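You operate a simulated robot arm through the tools that you are given. There is no shell and no other tool. Be economical: measure what you need, move in short steps, check, and stop when the job is done.

Carry out the task below with a simulated two-armed robot. There is one attempt and no reset: what you move stays moved.

JOB
Take the cap off the dark oil bottle and lay it down on the fitting bench top.

Only the result counts: the job must be done as asked and must still hold three seconds after the hand-in. Knocking over, shifting, dropping, spilling or breaking anything else fails it. A push-on lid holds only when it is set on centred and level and pressed home; a screw cap is set on level and turned clockwise until tight.

ROBOT AND FRAMES
Two 7-joint arms with two-finger parallel grippers on one trunk, on a base that drives. Base frame: it is fixed to the floor where the robot stands at the start and does not move with it; the origin is under the middle of the robot, x ahead of it, y to its left, z up. Readings come in mm, rad, newtons and seconds.
The left shoulder is at the start at [70, 177, 935], the right one opposite. With the tool pointing down near the work surface each hand reaches from about 240 to 720 mm from the robot's upright axis, wherever it stands, measured 20 degrees to its own side. Payload 3.43 kg a hand.
Tool frame (each hand has its own): the origin (TCP) lies between the finger pads and is the grasp point; the fingertips stand 30 mm ahead of it; z points along the fingers, y is the line along which they close. The gripper opens to 94 mm. The fingers are 28 mm wide and 10 mm thick; the gripper's body (50 by 96 mm) begins 55 mm behind the TCP.
Orientation is that of the tool frame in the base frame, as a unit quaternion [x, y, z, w]. With the fingers straight down and closing along the base's y, the tool's x points along the base's -x, its y along +y and its z along -z.

CONTROLS
- The arms move only by the tool send_rows. It takes "left_steps", "right_steps" or both (then of equal length, played together; a hand with none holds still); each is a list that holds one entry, the list of rows, each a list of 6 numbers: the shift along the tool's x, y, z in units of 500 mm (1.0 is 500 mm), then the turn, a rotation vector about the tool's x, y, z in units of 45 degrees (1.0 is 45 degrees). In form: [[[x, y, z, rx, ry, rz], ...]]. A call has 1 to 10 rows; each row is the pose to reach, as a shift and turn from the pose commanded when the call began, along the tool's axes at that moment. "left_hand" and "right_hand" are, for a hand that has rows, the opening, from 0 (shut) to 1 (fully open), set as the call begins (left out, the last holds). A call with a number of a shift or a turn outside -1 to 1 is refused whole. Each row takes 0.2 s and may step no farther than 50 mm and 0.15 rad from the row before; otherwise, or with a gripper value out of range, the whole call is refused. Where a pose cannot be reached the arm comes as near as it can. A force on the tool above 40 N (or 10 N above the force at the start of the call, whichever is more), or a blocked arm, ends the call early, and 0.2 s more pass. The fingers move at their own pace (about 153 mm/s each) and stop on an object; they squeeze with about 22 N. The grip force told is the motor's: it shows also when the fingers shut on nothing. Time passes only in rows, and 0.2 s behind the last, so rows that repeat a pose let the fingers close. It gives the time, the measured TCP pose, the force on the tool (base axes), the opening and the grip force at its end, in the units of the frame above (readings bear some noise), with the torque about the TCP (base axes, N m) and any sound that the robot's microphone picked up.
- Cameras (640 x 400 px; columns grow to the right, rows downward): "scene" is now at [144.7, -4.6, 1275]; the picture's right is [-0.06, -1.00, 0.00], its down [-0.44, 0.03, -0.90] and it looks along [0.90, -0.06, -0.44] (base axes); focal length 256 px, centre (320, 200). "left" rides on the left gripper at [76, -14, -103] in its tool frame; the picture's right is [0.18, 0.98, 0.00], its down [-0.75, 0.14, -0.64] and it looks along [-0.63, 0.12, 0.77] (tool axes); focal length 243 px, centre (320, 200). "right" rides on the right gripper at [76, 14, -102] in its tool frame; the picture's right is [-0.18, 0.98, 0.00], its down [-0.75, -0.14, -0.64] and it looks along [-0.63, -0.12, 0.77] (tool axes); focal length 243 px, centre (320, 200). There is no depth. A picture from a camera that has moved, and an enlarged one, comes with that camera's place and axes in the base frame and with its lens. The place of the scene camera against the robot may be out by one fixed shift of up to 12 mm in any direction.
- grab_frame(camera): a new picture of that camera. It takes no simulated time.
- raise_lower(by): slides the trunk up (or, below 0, down) by that many mm; the arms and the scene camera ride with it, the base frame stays. It gives what a move gives, with no picture.
- drive_base(legs): drives the robot by 1 to 6 legs, each [ahead, turn to the left] in mm and rad, along the robot's own axes; the way and the turn of a leg run together, so that a leg with both is an arc; at most 1500 mm and 3.142 rad a leg. The arms and the cameras ride along, it lands a little off, and it stops where it bumps. It gives what a move gives.
- turn_head(pan, tilt): turns the head with the scene camera to pan (to the left, within 1.501 rad either way) and tilt (down, from -0.506 to 1.204), counted from straight ahead of the robot. It gives what a move gives.
- inspect(camera, box): a new picture of the part [left, top, right, bottom] of that camera's present view, enlarged. It takes no simulated time.
- job_done(): hands the job in; it is judged then, once.

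Work in short steps. Places have to be worked out from the pictures, the camera data and where the tool is seen: move nearer, look again, correct. Check each grasp and each placing, and mend what went wrong. You have 120 turns and 88 pictures in all, those below and enlarged ones among them. Open the grippers and draw the arms clear of the work before you hand the job in, unless the task says otherwise; then end with one line.

The tools are called after "Emit:" as name(argument=value, ...) on one line, values as JSON. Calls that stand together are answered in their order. send_rows: Moves the arms, as the interface text tells. Its arguments: {"type":"object","properties":{"left_steps":{"type":"array","items":{"type":"array","items":{"type":"array","items":{"type":"number"}}}},"left_hand":{"type":"number"},"right_steps":{"type":"array","items":{"type":"array","items":{"type":"array","items":{"type":"number"}}}},"right_hand":{"type":"number"}},"required":[]} The other tools are called the same way: raise_lower (by) slides the trunk up or down; drive_base (legs) drives the base; turn_head (pan, tilt) turns the head that bears the scene camera; grab_frame (camera) takes a picture; inspect (camera, box) takes an enlarged picture of a part of a camera's view; job_done () hands the job in.

At the start:

```text
clock: 0.0
left_eef_pos: [516.5, 277.5, 1159.2]
left_orientation: [0.001, 1.0, 0.0, 0.001]
left_force: [-0.5, 0.3, 1.0]
left_torque: [0.0, 0.02, 0.03]
left_gripper_width: 94.0
left_gripper_force: 0.1
right_eef_pos: [391.9, -161.2, 1110.3]
right_orientation: [0.0, 1.0, 0.0, 0.0]
right_force: [0.3, -1.1, 0.1]
right_torque: [-0.02, 0.04, 0.01]
right_gripper_width: 93.9
right_gripper_force: 0.0
trunk travel left (down, up): [-515.0, 325.0]
robot x, y, heading: [-5.5, 4.4, 0.002]
head pan, tilt: [-0.065, 0.452]
```

scene: 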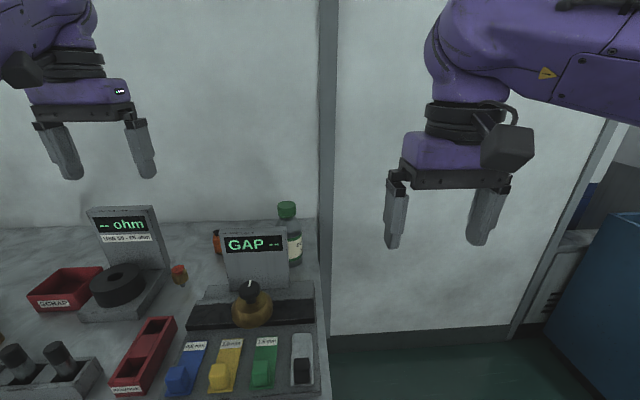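
right: 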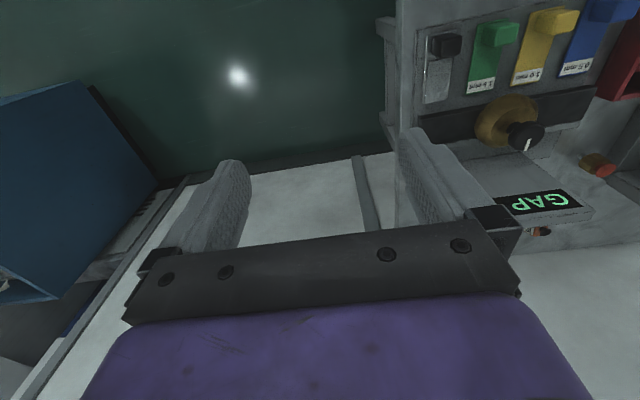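
left: 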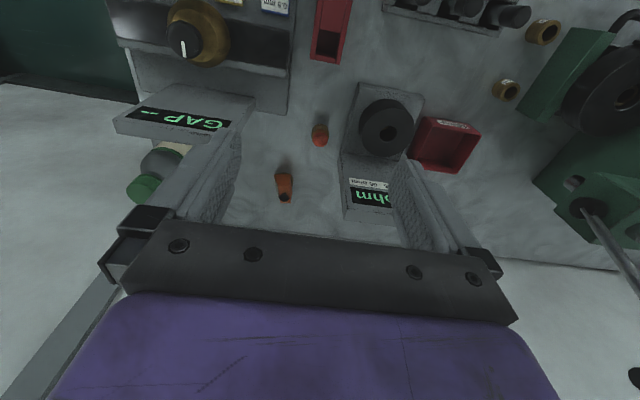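

The scene shows a bottle with a green cap behind the GAP gauge, and maybe an amber one beside it. I enlarge that area and look further to the left with the head.

Emit:
inspect(camera="scene", box=[180, 180, 340, 280])

Emit:
inspect(camera="left", box=[100, 80, 320, 220])

Emit:
turn_head(pan=0.6, tilt=0.6)

Emit:
grab_frame(camera="scene")

```text
4.00 times, centred on (260, 230) of scene
camera zoom: at [144.7, -4.6, 1275.0], right [-0.06, -1.0, 0.0], down [-0.44, 0.03, -0.9], along [0.9, -0.06, -0.44], focal length 1022 px, centre (560, 80)
```

zoom: 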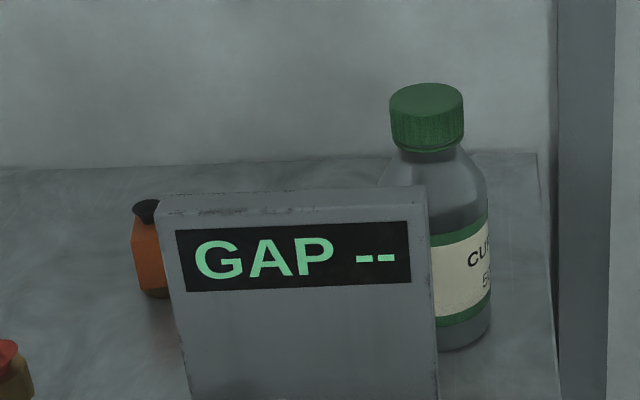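

```text
2.86 times, centred on (210, 150) of left
camera zoom: at [440.8, 263.0, 1262.0], right [-0.18, 0.98, 0.0], down [0.75, 0.14, 0.64], along [0.63, 0.12, -0.77], focal length 693 px, centre (634, 343)
```

zoom: 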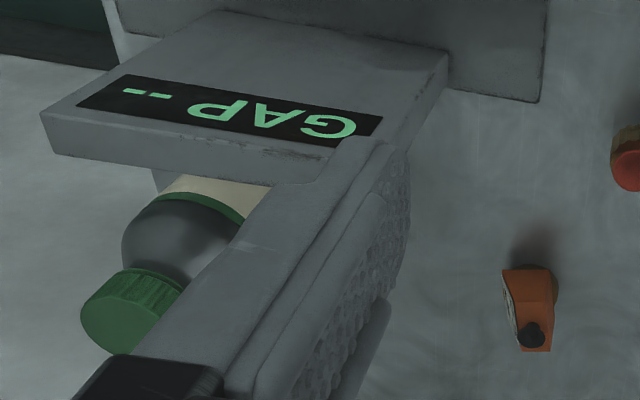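

```text
clock: 1.0
left_eef_pos: [517.7, 278.5, 1160.5]
left_orientation: [0.001, 1.0, 0.0, 0.001]
left_force: [-0.1, -0.3, -0.1]
left_torque: [0.0, -0.02, 0.01]
left_gripper_width: 94.0
left_gripper_force: 0.1
right_eef_pos: [392.4, -160.4, 1108.8]
right_orientation: [0.0, 1.0, 0.001, 0.0]
right_force: [-0.2, 0.3, 0.0]
right_torque: [0.0, -0.02, 0.01]
right_gripper_width: 94.0
right_gripper_force: 0.0
trunk travel left (down, up): [-515.0, 325.0]
robot x, y, heading: [-0.8, -1.9, 0.002]
head pan, tilt: [0.6, 0.6]
```

```text
82 pictures are left
camera scene: at [126.1, 51.2, 1261.6], right [0.56, -0.83, 0.0], down [-0.47, -0.32, -0.83], along [0.68, 0.47, -0.56], focal length 256 px, centre (320, 200)
```

scene: 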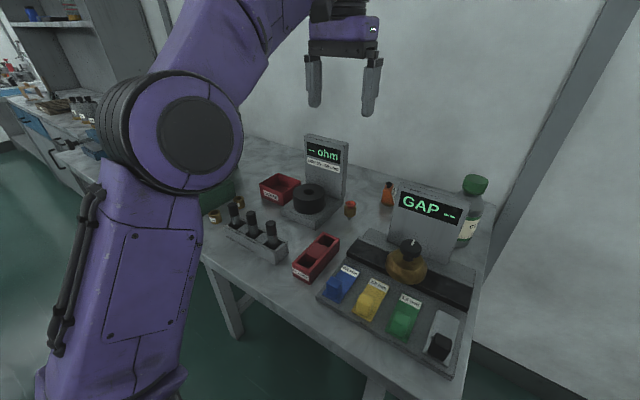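

The room has other benches with bottles. I enlarge the far left bench and look round before choosing.

Emit:
inspect(camera="scene", box=[0, 0, 200, 160])

Emit:
turn_head(pan=1.4, tilt=0.4)

Emit:
grab_frame(camera="scene")

Emit:
turn_head(pan=-1.1, tilt=0.5)

Emit:
grab_frame(camera="scene")

```text
2.50 times, centred on (100, 80) of scene
camera zoom: at [126.1, 51.2, 1261.6], right [0.56, -0.83, 0.0], down [-0.47, -0.32, -0.83], along [0.68, 0.47, -0.56], focal length 639 px, centre (870, 500)
```

zoom: 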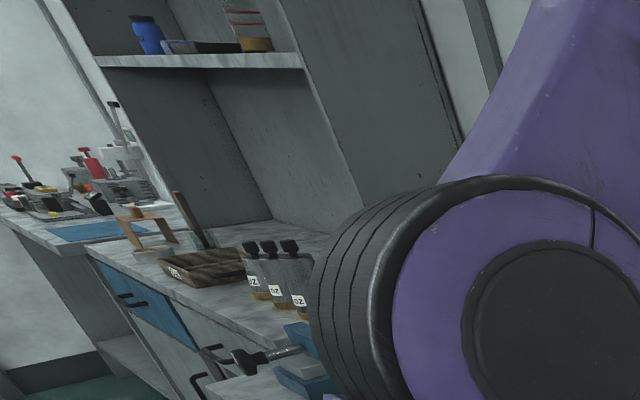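

```text
clock: 2.2
left_eef_pos: [516.8, 277.1, 1159.3]
left_orientation: [0.001, 1.0, 0.0, 0.001]
left_force: [0.3, -0.2, -0.7]
left_torque: [-0.01, 0.0, 0.0]
left_gripper_width: 94.3
left_gripper_force: 0.0
right_eef_pos: [392.3, -161.2, 1109.8]
right_orientation: [0.0, 1.0, 0.001, -0.001]
right_force: [0.3, 0.5, 0.9]
right_torque: [0.0, 0.01, -0.01]
right_gripper_width: 94.0
right_gripper_force: 0.1
trunk travel left (down, up): [-515.0, 325.0]
robot x, y, heading: [-4.0, -3.5, -0.004]
head pan, tilt: [1.4, 0.4]
```

```text
80 pictures are left
camera scene: at [68.9, 92.6, 1279.8], right [0.99, -0.17, 0.0], down [-0.07, -0.38, -0.92], along [0.16, 0.91, -0.39], focal length 256 px, centre (320, 200)
```

scene: 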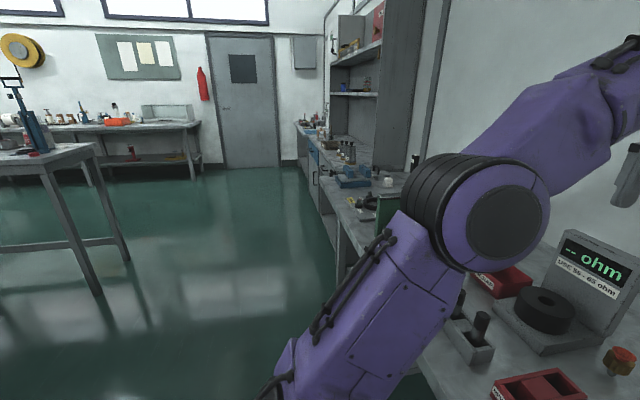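

```text
clock: 4.4
left_eef_pos: [518.4, 277.0, 1159.8]
left_orientation: [0.001, 1.0, 0.0, 0.001]
left_force: [-1.0, 0.7, -0.4]
left_torque: [0.01, 0.0, -0.02]
left_gripper_width: 93.9
left_gripper_force: 0.1
right_eef_pos: [393.0, -160.8, 1110.7]
right_orientation: [0.0, 1.0, 0.001, 0.0]
right_force: [0.4, 0.3, 0.4]
right_torque: [0.0, -0.03, 0.0]
right_gripper_width: 94.1
right_gripper_force: 0.0
trunk travel left (down, up): [-515.0, 325.0]
robot x, y, heading: [1.3, 1.9, 0.002]
head pan, tilt: [-1.1, 0.499]
```

```text
79 pictures are left
camera scene: at [94.4, -79.7, 1270.7], right [-0.89, -0.45, 0.0], down [-0.22, 0.43, -0.88], along [0.4, -0.78, -0.48], focal length 256 px, centre (320, 200)
```

scene: 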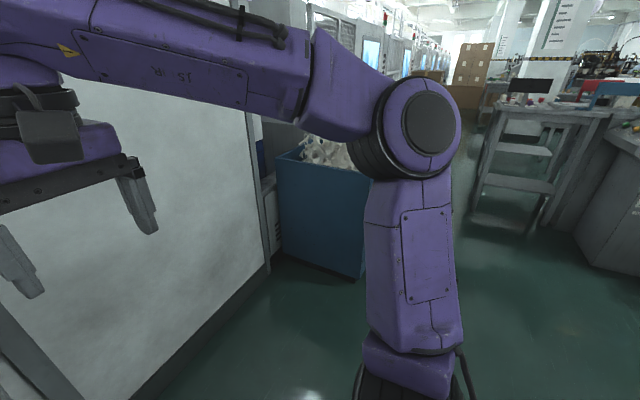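

The room is large, so I zoom on the left benches with the head turned there to read the labels.

Emit:
turn_head(pan=1.3, tilt=0.3)

Emit:
inspect(camera="scene", box=[240, 60, 400, 200])

Emit:
inspect(camera="scene", box=[0, 60, 200, 200])

```text
clock: 6.6
left_eef_pos: [517.2, 277.5, 1159.7]
left_orientation: [0.001, 1.0, 0.001, 0.001]
left_force: [0.1, -0.7, 0.4]
left_torque: [0.04, 0.02, 0.02]
left_gripper_width: 94.1
left_gripper_force: 0.0
right_eef_pos: [391.8, -161.3, 1110.0]
right_orientation: [0.0, 1.0, 0.0, 0.0]
right_force: [-0.3, 0.1, -0.8]
right_torque: [-0.02, 0.02, -0.02]
right_gripper_width: 94.1
right_gripper_force: 0.1
trunk travel left (down, up): [-515.0, 325.0]
robot x, y, heading: [-0.3, 3.0, -0.003]
head pan, tilt: [1.3, 0.3]
```

```text
2.86 times, centred on (320, 130) of scene
camera zoom: at [78.1, 91.3, 1289.1], right [0.96, -0.27, 0.0], down [-0.08, -0.28, -0.96], along [0.26, 0.92, -0.3], focal length 730 px, centre (320, 400)
```

zoom: 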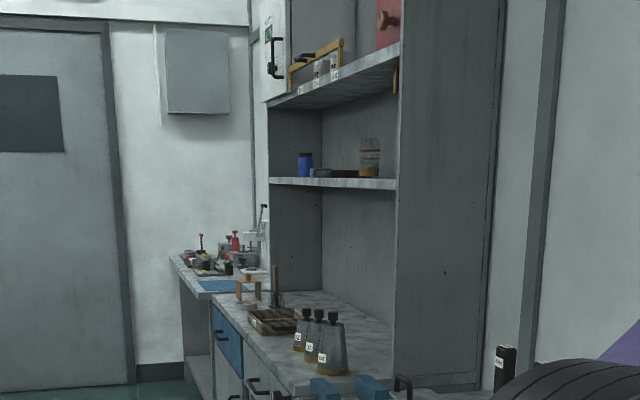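

```text
2.86 times, centred on (100, 130) of scene
camera zoom: at [78.1, 91.3, 1289.1], right [0.96, -0.27, 0.0], down [-0.08, -0.28, -0.96], along [0.26, 0.92, -0.3], focal length 730 px, centre (949, 400)
```

zoom: 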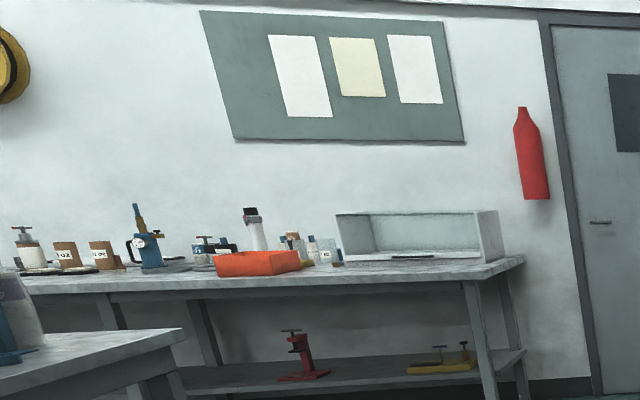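

The bottle with the green cap in front of me begins its label with "CU…". I estimate it near (740, 35), with the cap at about z 975. I bring the right hand's camera nearer to read the label and look at the bench.

Emit:
turn_head(pan=0.0, tilt=0.55)

Emit:
send_rows(right_steps=[[[-0.07, 0, 0.03, 0, 0, -0.16], [-0.14, 0, 0.06, 0, 0, -0.32], [-0.21, 0, 0.09, 0, 0, -0.48], [-0.28, 0, 0.12, 0, 0, -0.62], [-0.28, 0, 0.12, 0, 0, -0.62]]])

Emit:
grab_frame(camera="right")

Emit:
grab_frame(camera="scene")

```text
clock: 8.1
left_eef_pos: [517.0, 277.6, 1159.6]
left_orientation: [0.0, 1.0, 0.0, 0.001]
left_force: [-0.1, -1.0, 0.4]
left_torque: [0.04, -0.01, -0.01]
left_gripper_width: 94.2
left_gripper_force: 0.1
right_eef_pos: [392.6, -160.9, 1109.1]
right_orientation: [0.0, 1.0, 0.001, 0.0]
right_force: [0.3, 0.6, 0.5]
right_torque: [-0.01, 0.03, 0.01]
right_gripper_width: 93.9
right_gripper_force: 0.0
trunk travel left (down, up): [-515.0, 325.0]
robot x, y, heading: [-0.5, 1.4, 0.002]
head pan, tilt: [0.0, 0.55]
```

```text
clock: 9.3
left_eef_pos: [516.6, 277.8, 1159.3]
left_orientation: [0.001, 1.0, 0.0, 0.002]
left_force: [-0.6, 0.0, -0.1]
left_torque: [0.0, 0.02, 0.01]
left_gripper_width: 94.2
left_gripper_force: 0.1
right_eef_pos: [534.5, -162.2, 1051.3]
right_orientation: [-0.241, 0.971, 0.0, 0.002]
right_force: [0.0, -0.7, -0.8]
right_torque: [-0.01, -0.02, -0.02]
right_gripper_width: 94.1
right_gripper_force: 0.1
trunk travel left (down, up): [-515.0, 325.0]
robot x, y, heading: [0.9, 2.7, 0.004]
head pan, tilt: [0.0, 0.55]
```

```text
76 pictures are left
camera right: at [458.5, -185.3, 1153.7], right [-0.3, 0.95, 0.0], down [0.73, 0.23, 0.64], along [0.61, 0.19, -0.77], focal length 243 px, centre (320, 200)
```

right: 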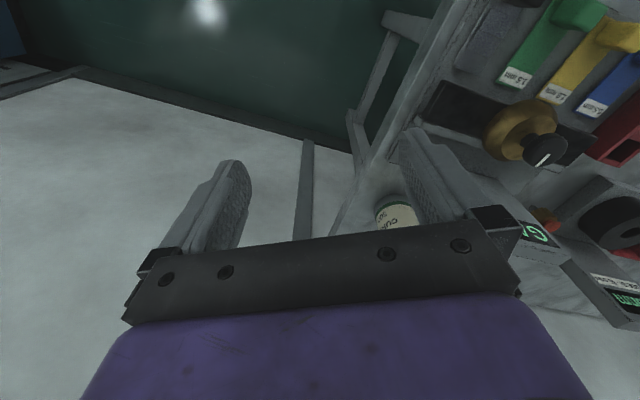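

```text
75 pictures are left
camera scene: at [141.5, 1.0, 1266.3], right [0.0, -1.0, 0.0], down [-0.52, 0.0, -0.85], along [0.85, 0.0, -0.52], focal length 256 px, centre (320, 200)
```

scene: 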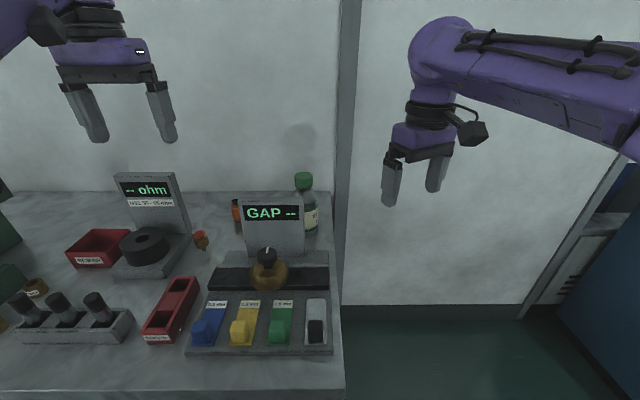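

The label shows between the fingers, so I enlarge it.

Emit:
inspect(camera="right", box=[350, 170, 450, 240])

Emit:
inspect(camera="scene", box=[180, 160, 340, 260])

```text
5.71 times, centred on (400, 205) of right
camera zoom: at [458.5, -185.3, 1153.7], right [-0.3, 0.95, 0.0], down [0.73, 0.23, 0.64], along [0.61, 0.19, -0.77], focal length 1386 px, centre (-137, 171)
```

zoom: 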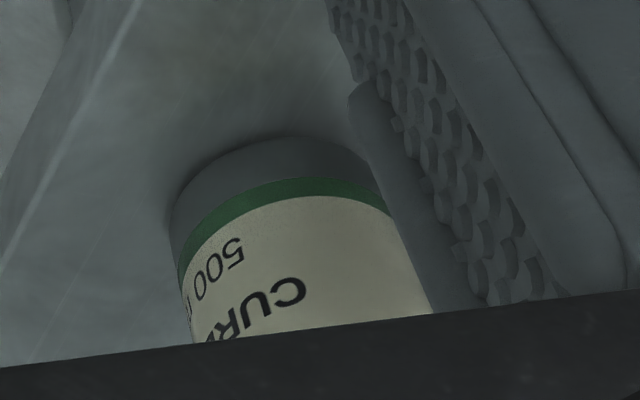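

```text
4.00 times, centred on (260, 210) of scene
camera zoom: at [141.5, 1.0, 1266.3], right [0.0, -1.0, 0.0], down [-0.52, 0.0, -0.85], along [0.85, 0.0, -0.52], focal length 1022 px, centre (560, 160)
```

zoom: 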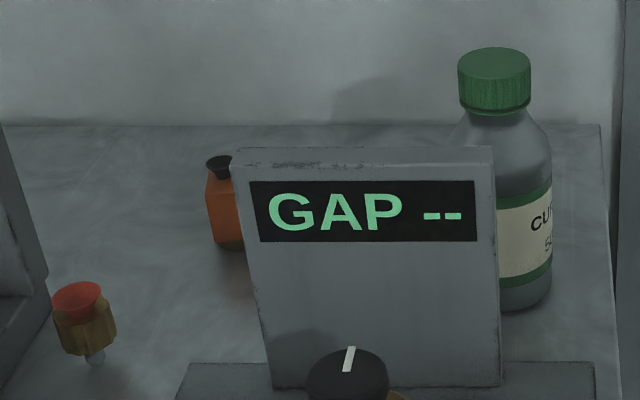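

The label reads "CUR… 500", so this is probably a curing agent and not oil. Oil-type flasks stand on the bench further left beside the blue vice, around (585, 1840). I pull the arms in, back off and drive that way to look.

Emit:
send_rows(right_steps=[[[0.07, -0.04, -0.03, 0, 0, 0.16], [0.14, -0.08, -0.06, 0, 0, 0.32], [0.21, -0.12, -0.09, 0, 0, 0.48], [0.26, -0.15, -0.12, 0, 0, 0.62], [0.26, -0.15, -0.12, 0, 0, 0.62]]], left_steps=[[[0.07, 0, 0, 0, 0, 0], [0.14, 0, 0, 0, 0, 0], [0.2, 0, 0, 0, 0, 0], [0.25, 0, 0, 0, 0, 0], [0.25, 0, 0, 0, 0, 0]]])

Emit:
drive_base(legs=[[-300, 0], [0, 1.571], [1000, 0]])

Emit:
turn_head(pan=-0.6, tilt=0.4)

Emit:
grab_frame(camera="scene")

```text
clock: 10.5
left_eef_pos: [391.0, 280.2, 1159.6]
left_orientation: [0.001, 1.0, -0.001, 0.0]
left_force: [-0.1, 0.0, 0.5]
left_torque: [-0.08, 0.01, 0.04]
left_gripper_width: 94.1
left_gripper_force: 0.1
left hand out of reach, approached as far as the arm can: row 2
right_eef_pos: [452.6, -288.0, 1111.3]
right_orientation: [0.0, 1.0, -0.001, 0.0]
right_force: [-0.3, 0.6, 0.7]
right_torque: [-0.03, 0.03, 0.03]
right_gripper_width: 94.0
right_gripper_force: 0.0
trunk travel left (down, up): [-515.0, 325.0]
robot x, y, heading: [-0.1, 0.8, 0.0]
head pan, tilt: [0.0, 0.55]
```

```text
clock: 21.2
left_eef_pos: [-612.3, 1371.9, 1160.1]
left_orientation: [0.718, -0.697, 0.0, -0.001]
left_force: [0.8, -0.7, 0.0]
left_torque: [0.02, -0.01, 0.01]
left_gripper_width: 94.1
left_gripper_force: 0.0
right_eef_pos: [-47.8, 1450.7, 1110.8]
right_orientation: [0.718, -0.696, -0.001, 0.0]
right_force: [0.6, -0.2, 0.3]
right_torque: [0.0, -0.02, 0.0]
right_gripper_width: 94.0
right_gripper_force: 0.0
trunk travel left (down, up): [-515.0, 325.0]
robot x, y, heading: [-322.8, 990.6, 1.602]
head pan, tilt: [0.0, 0.55]
```

```text
clock: 22.2
left_eef_pos: [-612.9, 1372.7, 1160.6]
left_orientation: [0.717, -0.697, 0.0, 0.0]
left_force: [-0.2, -1.3, 0.5]
left_torque: [-0.01, 0.0, 0.0]
left_gripper_width: 93.8
left_gripper_force: 0.0
right_eef_pos: [-47.6, 1450.8, 1111.9]
right_orientation: [0.718, -0.696, -0.001, 0.0]
right_force: [0.1, 0.7, -0.2]
right_torque: [-0.02, 0.0, 0.02]
right_gripper_width: 94.0
right_gripper_force: 0.1
trunk travel left (down, up): [-515.0, 325.0]
robot x, y, heading: [-321.1, 990.1, 1.603]
head pan, tilt: [-0.6, 0.4]
```

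```text
72 pictures are left
camera scene: at [-271.4, 1119.9, 1279.8], right [0.84, -0.54, 0.0], down [-0.21, -0.33, -0.92], along [0.5, 0.78, -0.39], focal length 256 px, centre (320, 200)
```

scene: 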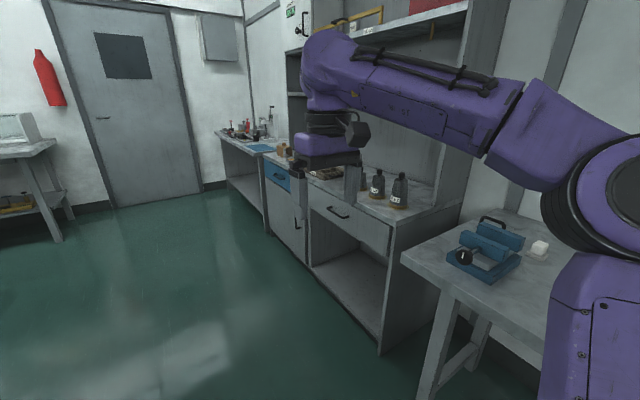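

The flasks are visible past the right hand, so I enlarge them.

Emit:
inspect(camera="scene", box=[300, 140, 440, 230])

Emit:
inspect(camera="scene", box=[200, 90, 320, 190])

```text
4.44 times, centred on (370, 185) of scene
camera zoom: at [-271.4, 1119.9, 1279.8], right [0.84, -0.54, 0.0], down [-0.21, -0.33, -0.92], along [0.5, 0.78, -0.39], focal length 1136 px, centre (98, 267)
```

zoom: 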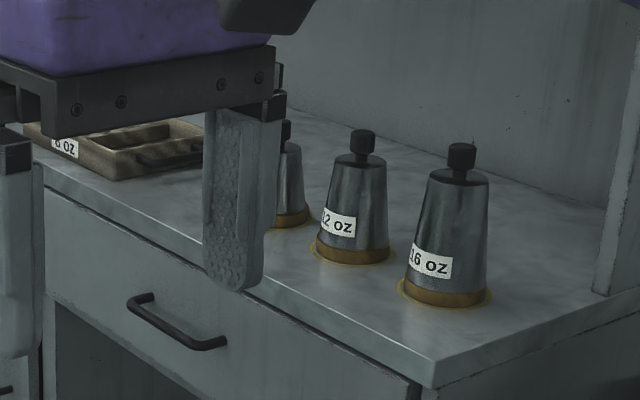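

```text
4.00 times, centred on (260, 140) of scene
camera zoom: at [-271.4, 1119.9, 1279.8], right [0.84, -0.54, 0.0], down [-0.21, -0.33, -0.92], along [0.5, 0.78, -0.39], focal length 1022 px, centre (560, 440)
```

zoom: 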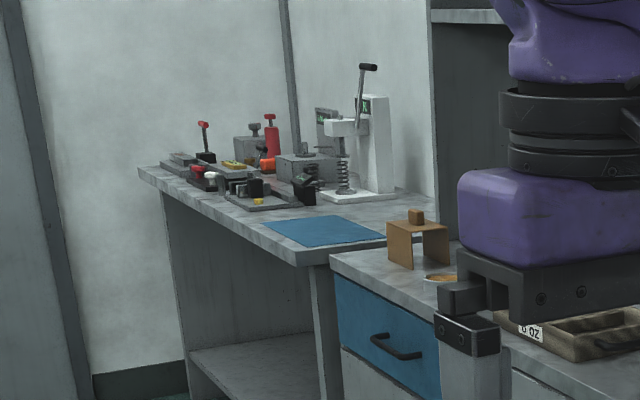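

Those are 12 oz and 16 oz flasks, not oil bottles. I look at the other benches on the far wall and behind.

Emit:
turn_head(pan=0.5, tilt=0.25)

Emit:
grab_frame(camera="scene")

Emit:
turn_head(pan=1.45, tilt=0.25)

Emit:
grab_frame(camera="scene")

```text
clock: 23.5
left_eef_pos: [-612.2, 1372.4, 1161.0]
left_orientation: [0.718, -0.696, 0.0, 0.0]
left_force: [0.5, -0.2, 1.1]
left_torque: [0.0, 0.0, 0.0]
left_gripper_width: 94.3
left_gripper_force: 0.1
right_eef_pos: [-48.2, 1450.4, 1111.8]
right_orientation: [0.718, -0.696, -0.001, 0.001]
right_force: [-0.8, -0.1, -0.5]
right_torque: [0.0, 0.01, 0.01]
right_gripper_width: 94.0
right_gripper_force: 0.0
trunk travel left (down, up): [-515.0, 325.0]
robot x, y, heading: [-321.8, 992.8, 1.601]
head pan, tilt: [0.499, 0.25]
```

```text
69 pictures are left
camera scene: at [-368.4, 1122.4, 1293.8], right [0.86, 0.5, 0.0], down [0.12, -0.21, -0.97], along [-0.49, 0.84, -0.25], focal length 256 px, centre (320, 200)
```

scene: 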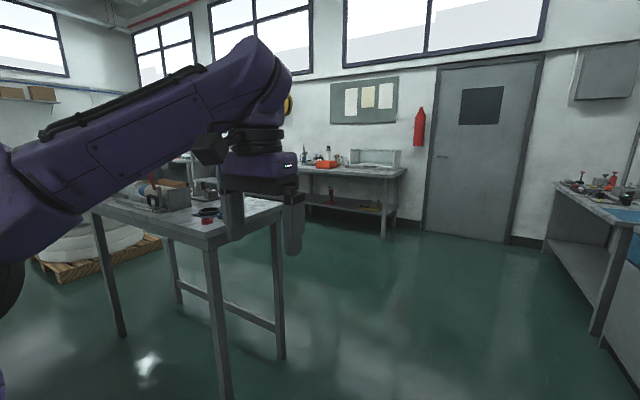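

```text
clock: 24.7
left_eef_pos: [-611.9, 1373.0, 1160.1]
left_orientation: [0.718, -0.696, -0.001, -0.001]
left_force: [-0.3, 0.7, 0.2]
left_torque: [0.0, 0.04, -0.02]
left_gripper_width: 94.2
left_gripper_force: 0.0
right_eef_pos: [-49.2, 1450.3, 1111.8]
right_orientation: [0.718, -0.696, 0.0, 0.001]
right_force: [0.5, -0.3, 0.6]
right_torque: [-0.03, 0.02, 0.0]
right_gripper_width: 93.7
right_gripper_force: 0.1
trunk travel left (down, up): [-515.0, 325.0]
robot x, y, heading: [-321.7, 988.3, 1.602]
head pan, tilt: [1.45, 0.25]
```

```text
68 pictures are left
camera scene: at [-414.3, 1050.3, 1293.8], right [0.09, 1.0, 0.0], down [0.25, -0.02, -0.97], along [-0.96, 0.09, -0.25], focal length 256 px, centre (320, 200)
```

scene: 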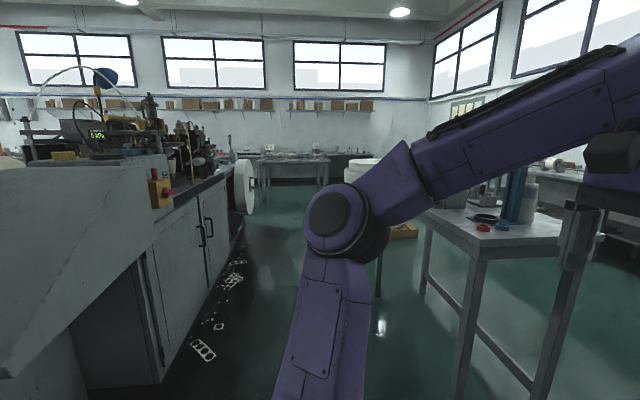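

It is a big workshop. I enlarge the table on the left and the island.

Emit:
inspect(camera="scene", box=[420, 130, 640, 260])

Emit:
inspect(camera="scene", box=[0, 60, 240, 210])

Emit:
inspect(camera="scene", box=[220, 110, 400, 200])

Emit:
turn_head(pan=0.3, tilt=0.25)

Emit:
inspect(camera="scene", box=[220, 110, 400, 220])

```text
2.91 times, centred on (530, 195) of scene
camera zoom: at [-414.3, 1050.3, 1293.8], right [0.09, 1.0, 0.0], down [0.25, -0.02, -0.97], along [-0.96, 0.09, -0.25], focal length 743 px, centre (-291, 214)
```

zoom: 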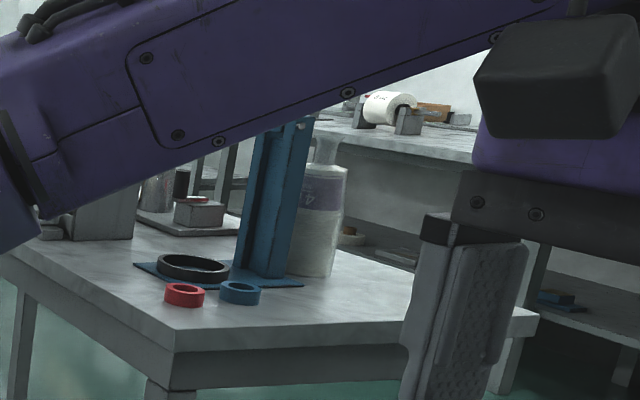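

```text
2.67 times, centred on (120, 135) of scene
camera zoom: at [-414.3, 1050.3, 1293.8], right [0.09, 1.0, 0.0], down [0.25, -0.02, -0.97], along [-0.96, 0.09, -0.25], focal length 681 px, centre (853, 373)
```

zoom: 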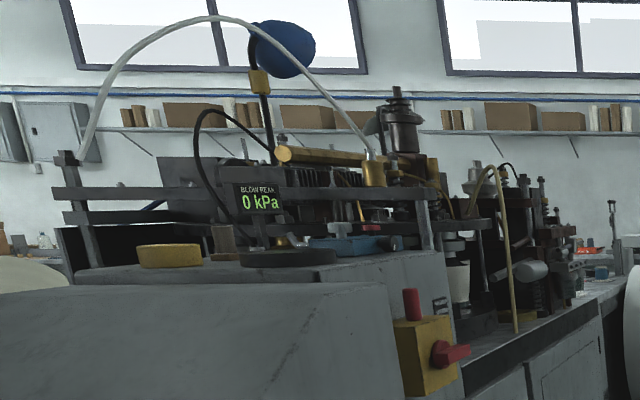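

```text
3.56 times, centred on (310, 155) of scene
camera zoom: at [-414.3, 1050.3, 1293.8], right [0.09, 1.0, 0.0], down [0.25, -0.02, -0.97], along [-0.96, 0.09, -0.25], focal length 909 px, centre (356, 360)
```

zoom: 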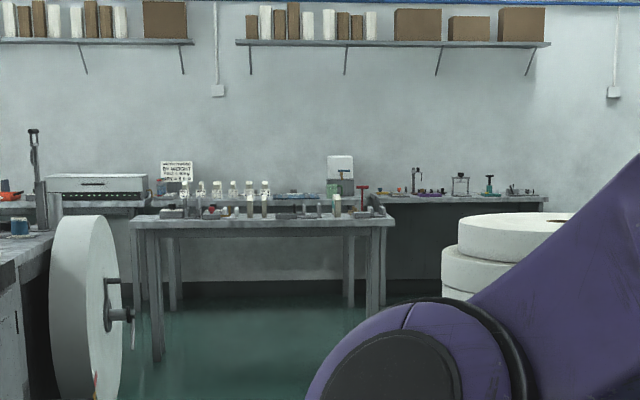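

```text
clock: 26.1
left_eef_pos: [-612.2, 1373.1, 1159.2]
left_orientation: [0.717, -0.697, -0.001, 0.0]
left_force: [-0.4, -0.2, -0.6]
left_torque: [0.01, -0.02, 0.01]
left_gripper_width: 94.2
left_gripper_force: 0.2
right_eef_pos: [-47.7, 1449.9, 1110.7]
right_orientation: [0.717, -0.697, 0.0, 0.0]
right_force: [0.8, -0.4, 0.0]
right_torque: [-0.01, 0.04, 0.01]
right_gripper_width: 94.0
right_gripper_force: 0.0
trunk travel left (down, up): [-515.0, 325.0]
robot x, y, heading: [-324.7, 992.3, 1.606]
head pan, tilt: [0.3, 0.25]
```

```text
3.56 times, centred on (310, 165) of scene
camera zoom: at [-351.7, 1130.1, 1293.8], right [0.95, 0.33, 0.0], down [0.08, -0.23, -0.97], along [-0.32, 0.92, -0.25], focal length 909 px, centre (356, 324)
```

zoom: 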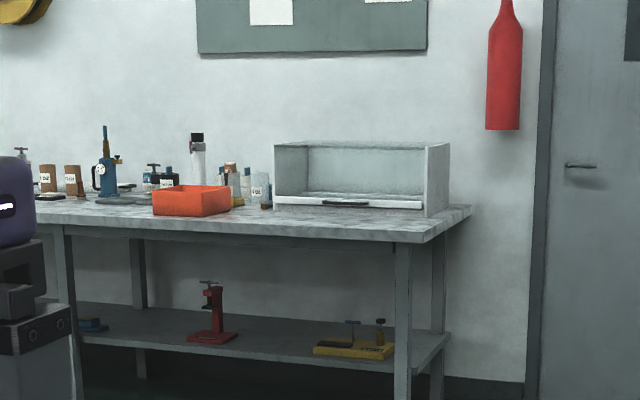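

No oil bottle is certain yet. I drive about 900 mm further along the lane to view the press bench and the far-wall bench.

Emit:
drive_base(legs=[[900, 0]])

Emit:
grab_frame(camera="scene")

Emit:
turn_head(pan=-0.5, tilt=0.35)

Emit:
grab_frame(camera="scene")

```text
clock: 30.8
left_eef_pos: [-652.2, 2269.3, 1158.7]
left_orientation: [0.722, -0.691, -0.001, -0.001]
left_force: [0.3, -1.2, 0.4]
left_torque: [0.04, 0.03, -0.02]
left_gripper_width: 94.1
left_gripper_force: 0.0
right_eef_pos: [-89.1, 2354.3, 1111.3]
right_orientation: [0.723, -0.691, 0.0, 0.001]
right_force: [0.5, 0.6, -0.2]
right_torque: [0.01, 0.0, 0.03]
right_gripper_width: 93.8
right_gripper_force: 0.0
trunk travel left (down, up): [-515.0, 325.0]
robot x, y, heading: [-357.8, 1889.4, 1.616]
head pan, tilt: [0.3, 0.25]
```

```text
63 pictures are left
camera scene: at [-387.7, 2029.0, 1293.8], right [0.94, 0.34, 0.0], down [0.08, -0.23, -0.97], along [-0.33, 0.91, -0.25], focal length 256 px, centre (320, 200)
```

scene: 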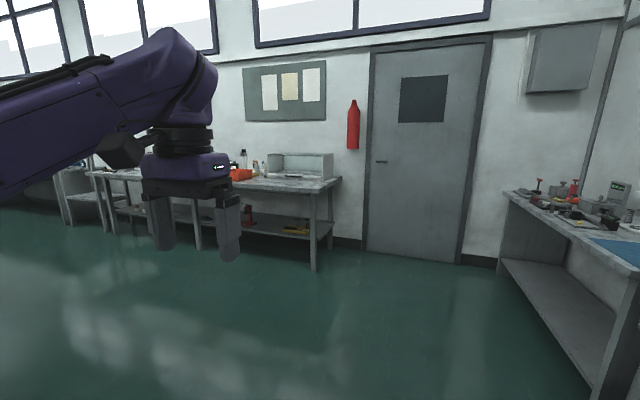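

```text
clock: 32.0
left_eef_pos: [-652.9, 2267.4, 1161.3]
left_orientation: [0.722, -0.691, -0.001, 0.0]
left_force: [0.8, 0.5, -0.2]
left_torque: [0.02, -0.01, -0.01]
left_gripper_width: 93.9
left_gripper_force: 0.0
right_eef_pos: [-88.2, 2352.8, 1111.5]
right_orientation: [0.722, -0.692, -0.001, -0.001]
right_force: [-0.1, 0.3, 0.1]
right_torque: [0.03, -0.01, 0.01]
right_gripper_width: 94.2
right_gripper_force: 0.1
trunk travel left (down, up): [-515.0, 325.0]
robot x, y, heading: [-358.6, 1888.2, 1.618]
head pan, tilt: [-0.499, 0.351]
```

```text
62 pictures are left
camera scene: at [-315.3, 2024.7, 1284.4], right [0.9, -0.44, 0.0], down [-0.15, -0.31, -0.94], along [0.41, 0.84, -0.34], focal length 256 px, centre (320, 200)
```

scene: 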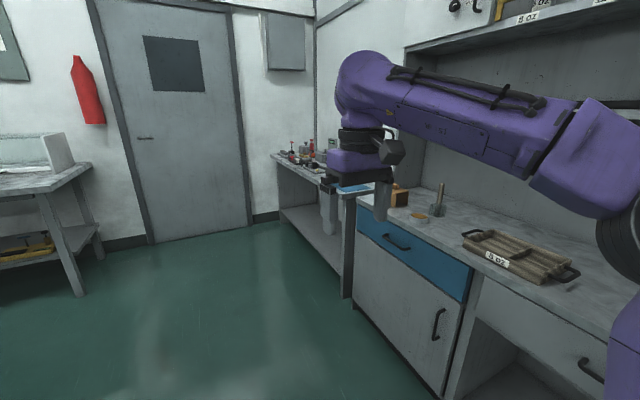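

I enlarge the press bench, and the far-wall bench from here.

Emit:
inspect(camera="scene", box=[262, 125, 342, 185])

Emit:
turn_head(pan=0.3, tilt=0.25)

Emit:
inspect(camera="scene", box=[220, 130, 340, 200])

Emit:
inspect(camera="scene", box=[500, 160, 640, 260])

```text
6.67 times, centred on (302, 155) of scene
camera zoom: at [-315.3, 2024.7, 1284.4], right [0.9, -0.44, 0.0], down [-0.15, -0.31, -0.94], along [0.41, 0.84, -0.34], focal length 1704 px, centre (440, 500)
```

zoom: 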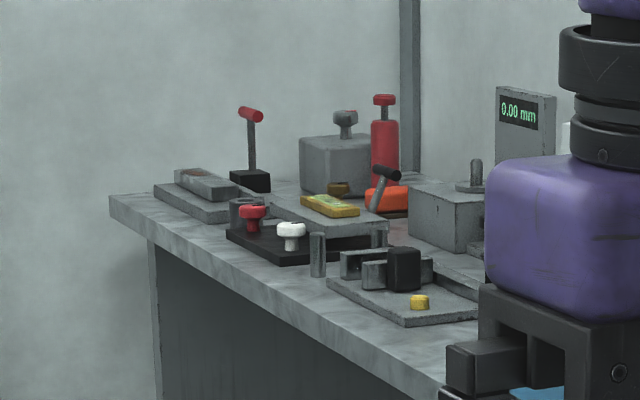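

```text
clock: 33.1
left_eef_pos: [-652.1, 2267.5, 1160.1]
left_orientation: [0.722, -0.692, -0.001, -0.001]
left_force: [-0.7, 0.1, -0.2]
left_torque: [0.02, 0.0, -0.02]
left_gripper_width: 93.8
left_gripper_force: 0.1
right_eef_pos: [-89.0, 2353.8, 1110.8]
right_orientation: [0.722, -0.692, -0.001, 0.0]
right_force: [0.1, 0.0, 0.3]
right_torque: [0.01, 0.02, -0.05]
right_gripper_width: 94.1
right_gripper_force: 0.0
trunk travel left (down, up): [-515.0, 325.0]
robot x, y, heading: [-358.5, 1889.2, 1.618]
head pan, tilt: [0.3, 0.25]
```

```text
5.33 times, centred on (280, 165) of scene
camera zoom: at [-387.6, 2028.9, 1293.8], right [0.94, 0.34, 0.0], down [0.08, -0.23, -0.97], along [-0.33, 0.91, -0.25], focal length 1363 px, centre (533, 387)
```

zoom: 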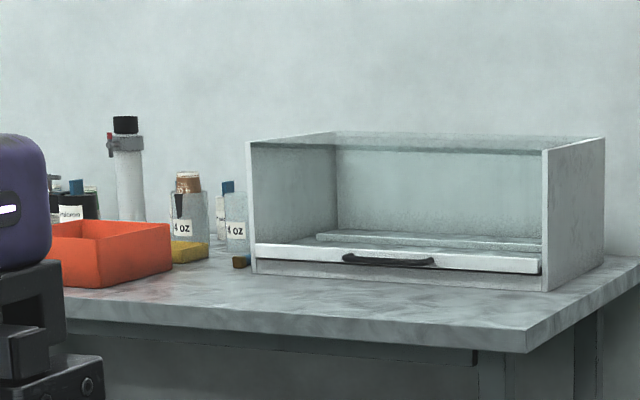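

```text
4.00 times, centred on (570, 210) of scene
camera zoom: at [-387.6, 2028.9, 1293.8], right [0.94, 0.34, 0.0], down [0.08, -0.23, -0.97], along [-0.33, 0.91, -0.25], focal length 1022 px, centre (-680, 160)
```

zoom: 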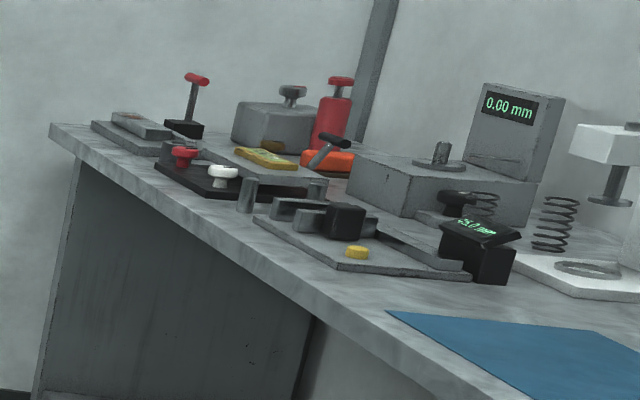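

The press bench has no oil bottle. Several bottles stand on the far-wall bench, partly hidden by the left arm, so I drive closer to it.

Emit:
drive_base(legs=[[900, 0], [0, 0.75]])

Emit:
turn_head(pan=0.0, tilt=0.25)

Emit:
grab_frame(camera="scene")

```text
clock: 39.8
left_eef_pos: [-874.1, 2863.6, 1160.6]
left_orientation: [0.927, -0.375, -0.001, -0.001]
left_force: [0.2, -0.1, 0.0]
left_torque: [-0.01, 0.0, 0.0]
left_gripper_width: 94.2
left_gripper_force: 0.0
right_eef_pos: [-524.4, 3312.3, 1112.2]
right_orientation: [0.927, -0.374, 0.0, 0.001]
right_force: [0.4, -0.1, -0.6]
right_torque: [0.03, -0.01, 0.01]
right_gripper_width: 93.8
right_gripper_force: 0.0
trunk travel left (down, up): [-515.0, 325.0]
robot x, y, heading: [-400.1, 2789.9, 2.376]
head pan, tilt: [0.3, 0.25]
```

```text
clock: 40.6
left_eef_pos: [-873.3, 2862.1, 1160.0]
left_orientation: [0.927, -0.376, -0.002, -0.001]
left_force: [0.2, 0.1, 0.0]
left_torque: [0.03, 0.0, 0.01]
left_gripper_width: 93.8
left_gripper_force: 0.0
right_eef_pos: [-523.9, 3312.2, 1111.0]
right_orientation: [0.927, -0.375, -0.001, 0.001]
right_force: [0.5, 0.5, 0.6]
right_torque: [-0.04, 0.0, 0.03]
right_gripper_width: 93.8
right_gripper_force: 0.0
trunk travel left (down, up): [-515.0, 325.0]
robot x, y, heading: [-397.8, 2790.2, 2.371]
head pan, tilt: [0.0, 0.25]
```

```text
58 pictures are left
camera scene: at [-500.0, 2892.5, 1293.8], right [0.69, 0.72, 0.0], down [0.18, -0.17, -0.97], along [-0.7, 0.67, -0.25], focal length 256 px, centre (320, 200)
```

scene: 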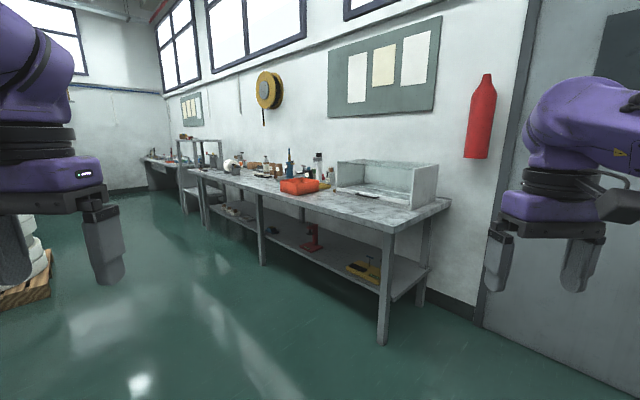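

Now there is a clear view along the far-wall bench, so I enlarge it.

Emit:
inspect(camera="scene", box=[210, 140, 340, 210])

Emit:
inspect(camera="scene", box=[130, 120, 240, 190])

```text
4.92 times, centred on (275, 175) of scene
camera zoom: at [-500.0, 2892.5, 1293.8], right [0.69, 0.72, 0.0], down [0.18, -0.17, -0.97], along [-0.7, 0.67, -0.25], focal length 1258 px, centre (542, 323)
```

zoom: 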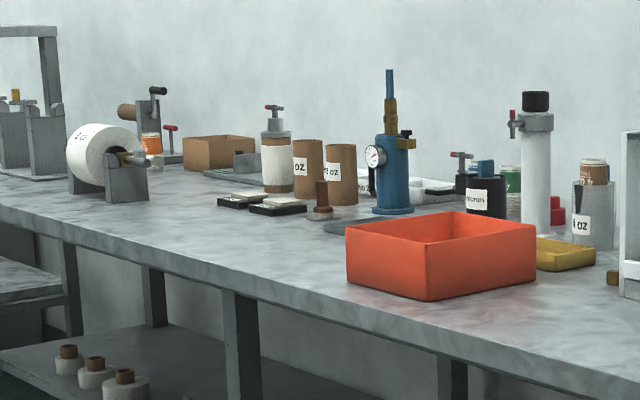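

```text
5.71 times, centred on (185, 155) of scene
camera zoom: at [-500.0, 2892.5, 1293.8], right [0.69, 0.72, 0.0], down [0.18, -0.17, -0.97], along [-0.7, 0.67, -0.25], focal length 1460 px, centre (1091, 457)
```

zoom: 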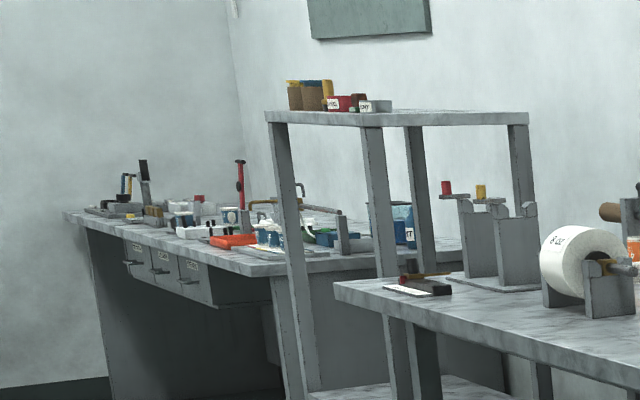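

A dark labelled bottle with a blue top stands behind the orange tray. I drive closer to read it.

Emit:
drive_base(legs=[[0, 0.3], [1300, 0], [0, -0.6]])

Emit:
grab_frame(camera="scene")

```text
clock: 49.8
left_eef_pos: [-1992.0, 3577.0, 1160.2]
left_orientation: [0.862, -0.507, 0.0, 0.0]
left_force: [0.1, -0.3, 0.1]
left_torque: [-0.02, 0.04, -0.04]
left_gripper_width: 94.1
left_gripper_force: 0.1
right_eef_pos: [-1526.8, 3904.9, 1112.9]
right_orientation: [0.862, -0.507, -0.001, 0.001]
right_force: [0.4, -0.2, 0.4]
right_torque: [0.02, -0.01, 0.0]
right_gripper_width: 93.9
right_gripper_force: 0.1
trunk travel left (down, up): [-515.0, 325.0]
robot x, y, heading: [-1556.1, 3368.9, 2.081]
head pan, tilt: [0.0, 0.25]
```

```text
55 pictures are left
camera scene: at [-1626.3, 3497.2, 1293.8], right [0.87, 0.49, 0.0], down [0.12, -0.22, -0.97], along [-0.47, 0.85, -0.25], focal length 256 px, centre (320, 200)
```

scene: 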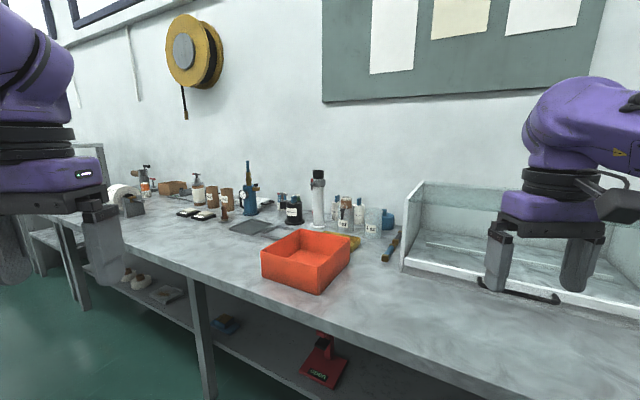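

Emit:
inspect(camera="scene", box=[230, 160, 410, 260])

Emit:
inspect(camera="scene", box=[100, 150, 240, 230])

```text
3.56 times, centred on (320, 210) of scene
camera zoom: at [-1626.3, 3497.2, 1293.8], right [0.87, 0.49, 0.0], down [0.12, -0.22, -0.97], along [-0.47, 0.85, -0.25], focal length 909 px, centre (320, 164)
```

zoom: 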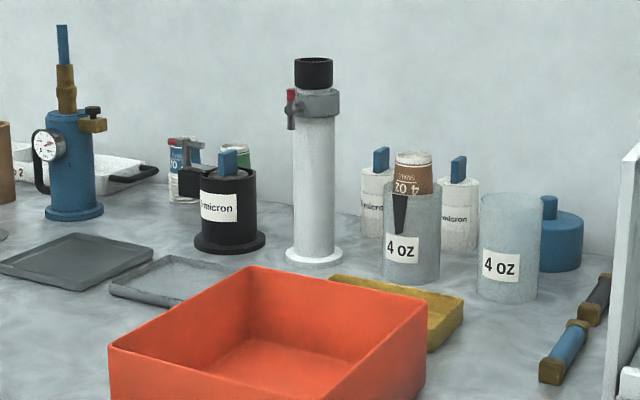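

```text
4.57 times, centred on (170, 190) of scene
camera zoom: at [-1626.3, 3497.2, 1293.8], right [0.87, 0.49, 0.0], down [0.12, -0.22, -0.97], along [-0.47, 0.85, -0.25], focal length 1168 px, centre (1006, 246)
```

zoom: 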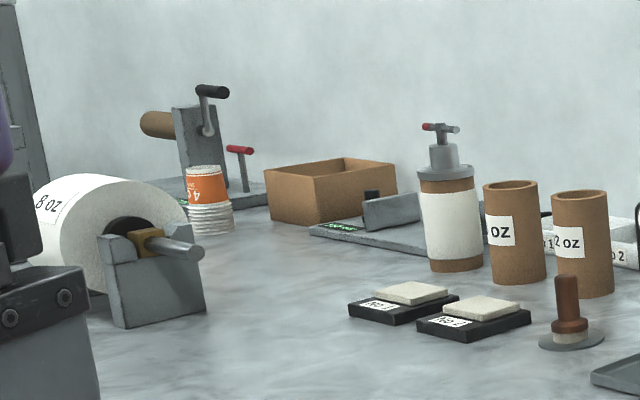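

This is a filtering bench with no oil bottle. I drive on west to view the corner bench and the west-wall tables.

Emit:
drive_base(legs=[[0, 1.2], [1300, 0]])

Emit:
grab_frame(camera="scene")

Emit:
turn_head(pan=1.2, tilt=0.2)

Emit:
grab_frame(camera="scene")

```text
clock: 59.4
left_eef_pos: [-3197.1, 2834.7, 1159.4]
left_orientation: [0.997, 0.077, -0.001, 0.0]
left_force: [0.0, 0.1, 0.1]
left_torque: [-0.01, -0.01, 0.01]
left_gripper_width: 94.0
left_gripper_force: 0.0
right_eef_pos: [-3345.3, 3383.8, 1110.1]
right_orientation: [0.997, 0.078, 0.0, 0.001]
right_force: [0.4, -0.5, 0.7]
right_torque: [0.03, 0.02, 0.03]
right_gripper_width: 94.1
right_gripper_force: 0.1
trunk travel left (down, up): [-515.0, 325.0]
robot x, y, heading: [-2856.3, 3170.4, -2.986]
head pan, tilt: [0.0, 0.25]
```

```text
52 pictures are left
camera scene: at [-2993.7, 3149.3, 1293.8], right [-0.16, 0.99, 0.0], down [0.24, 0.04, -0.97], along [-0.96, -0.15, -0.25], focal length 256 px, centre (320, 200)
```

scene: 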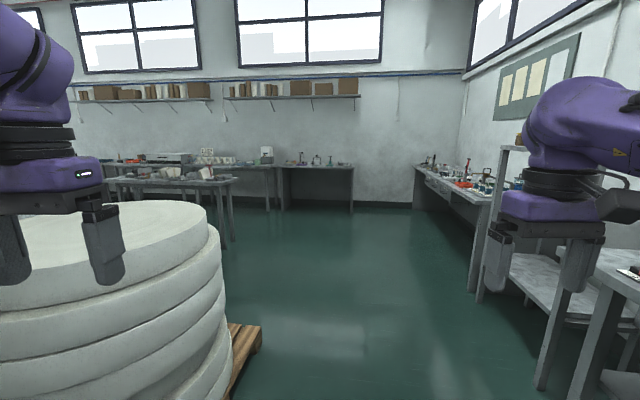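

```text
clock: 60.8
left_eef_pos: [-3197.0, 2836.2, 1160.0]
left_orientation: [0.997, 0.078, -0.001, 0.0]
left_force: [0.2, -0.6, 0.1]
left_torque: [0.0, -0.05, 0.0]
left_gripper_width: 94.1
left_gripper_force: 0.1
right_eef_pos: [-3346.0, 3386.0, 1111.5]
right_orientation: [0.997, 0.078, 0.0, 0.001]
right_force: [-0.5, -0.1, 0.2]
right_torque: [0.0, -0.02, 0.0]
right_gripper_width: 94.0
right_gripper_force: 0.0
trunk travel left (down, up): [-515.0, 325.0]
robot x, y, heading: [-2855.5, 3170.2, -2.984]
head pan, tilt: [1.201, 0.201]
```

```text
51 pictures are left
camera scene: at [-2921.1, 3072.8, 1298.4], right [-0.98, 0.21, 0.0], down [0.04, 0.19, -0.98], along [-0.21, -0.96, -0.2], focal length 256 px, centre (320, 200)
```

scene: 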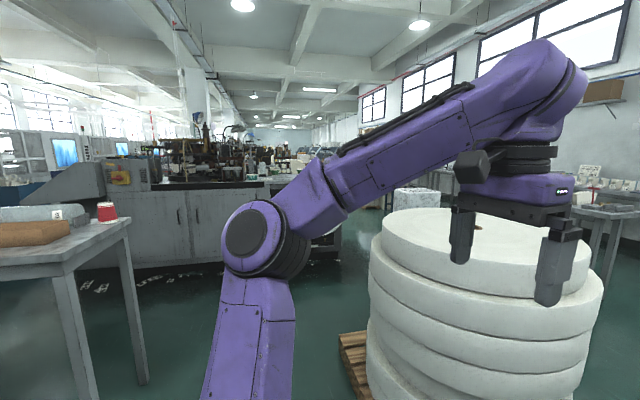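

I enlarge the west-wall benches and the corner bench.

Emit:
turn_head(pan=0.0, tilt=0.25)

Emit:
inspect(camera="scene", box=[100, 140, 240, 210])

Emit:
inspect(camera="scene", box=[235, 140, 375, 210])

Emit:
inspect(camera="scene", box=[400, 130, 540, 210])

```text
clock: 62.2
left_eef_pos: [-3197.7, 2834.4, 1160.6]
left_orientation: [0.997, 0.078, -0.001, 0.0]
left_force: [0.5, 0.9, 0.3]
left_torque: [0.02, -0.02, 0.0]
left_gripper_width: 94.1
left_gripper_force: 0.1
right_eef_pos: [-3346.3, 3384.5, 1111.1]
right_orientation: [0.997, 0.078, -0.001, 0.001]
right_force: [0.1, 0.3, 0.7]
right_torque: [0.0, 0.01, -0.03]
right_gripper_width: 94.0
right_gripper_force: 0.1
trunk travel left (down, up): [-515.0, 325.0]
robot x, y, heading: [-2854.4, 3170.7, -2.981]
head pan, tilt: [0.0, 0.25]
```

```text
4.57 times, centred on (170, 175) of scene
camera zoom: at [-2993.5, 3149.2, 1293.8], right [-0.16, 0.99, 0.0], down [0.24, 0.04, -0.97], along [-0.96, -0.15, -0.25], focal length 1168 px, centre (1006, 314)
```

zoom: 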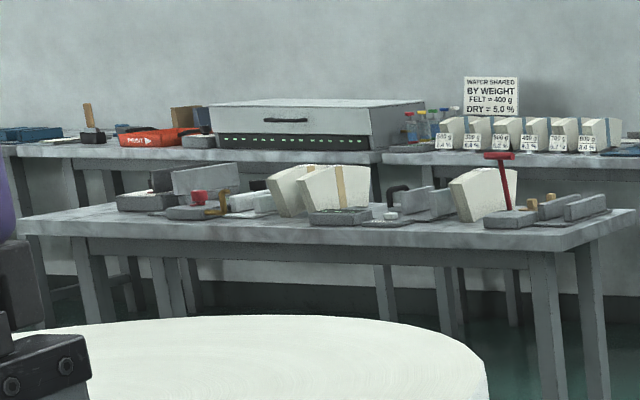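

```text
4.57 times, centred on (305, 175) of scene
camera zoom: at [-2993.5, 3149.2, 1293.8], right [-0.16, 0.99, 0.0], down [0.24, 0.04, -0.97], along [-0.96, -0.15, -0.25], focal length 1168 px, centre (389, 314)
```

zoom: 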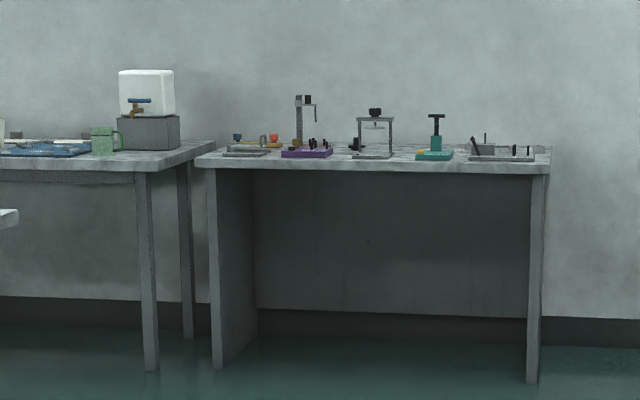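

```text
4.57 times, centred on (470, 170) of scene
camera zoom: at [-2993.5, 3149.2, 1293.8], right [-0.16, 0.99, 0.0], down [0.24, 0.04, -0.97], along [-0.96, -0.15, -0.25], focal length 1168 px, centre (-366, 337)
```

zoom: 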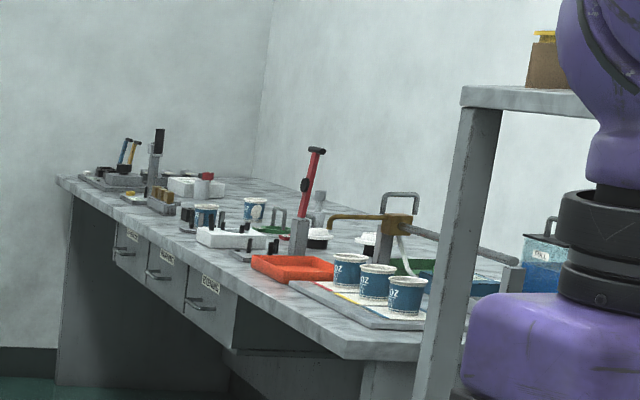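

This is a paper-cup works, so the start bottle's "CUR…" must be "CURLING OIL". The GAP and ohm bench at the start is then the fitter's bench. I drive back there by the way I came.

Emit:
drive_base(legs=[[0, -1.8], [0, -1.65], [1240, 0], [1240, 0], [0, -1.42]])

```text
clock: 86.1
left_eef_pos: [-144.8, 2385.0, 1160.6]
left_orientation: [0.708, 0.706, -0.001, 0.001]
left_force: [0.1, 0.3, 0.0]
left_torque: [0.02, 0.0, -0.03]
left_gripper_width: 93.9
left_gripper_force: 0.0
right_eef_pos: [-710.7, 2327.4, 1111.2]
right_orientation: [0.709, 0.705, 0.0, 0.001]
right_force: [0.0, -0.1, 1.0]
right_torque: [0.0, 0.0, -0.01]
right_gripper_width: 93.9
right_gripper_force: 0.1
trunk travel left (down, up): [-515.0, 325.0]
robot x, y, heading: [-422.0, 2778.4, -1.574]
head pan, tilt: [0.0, 0.25]
```

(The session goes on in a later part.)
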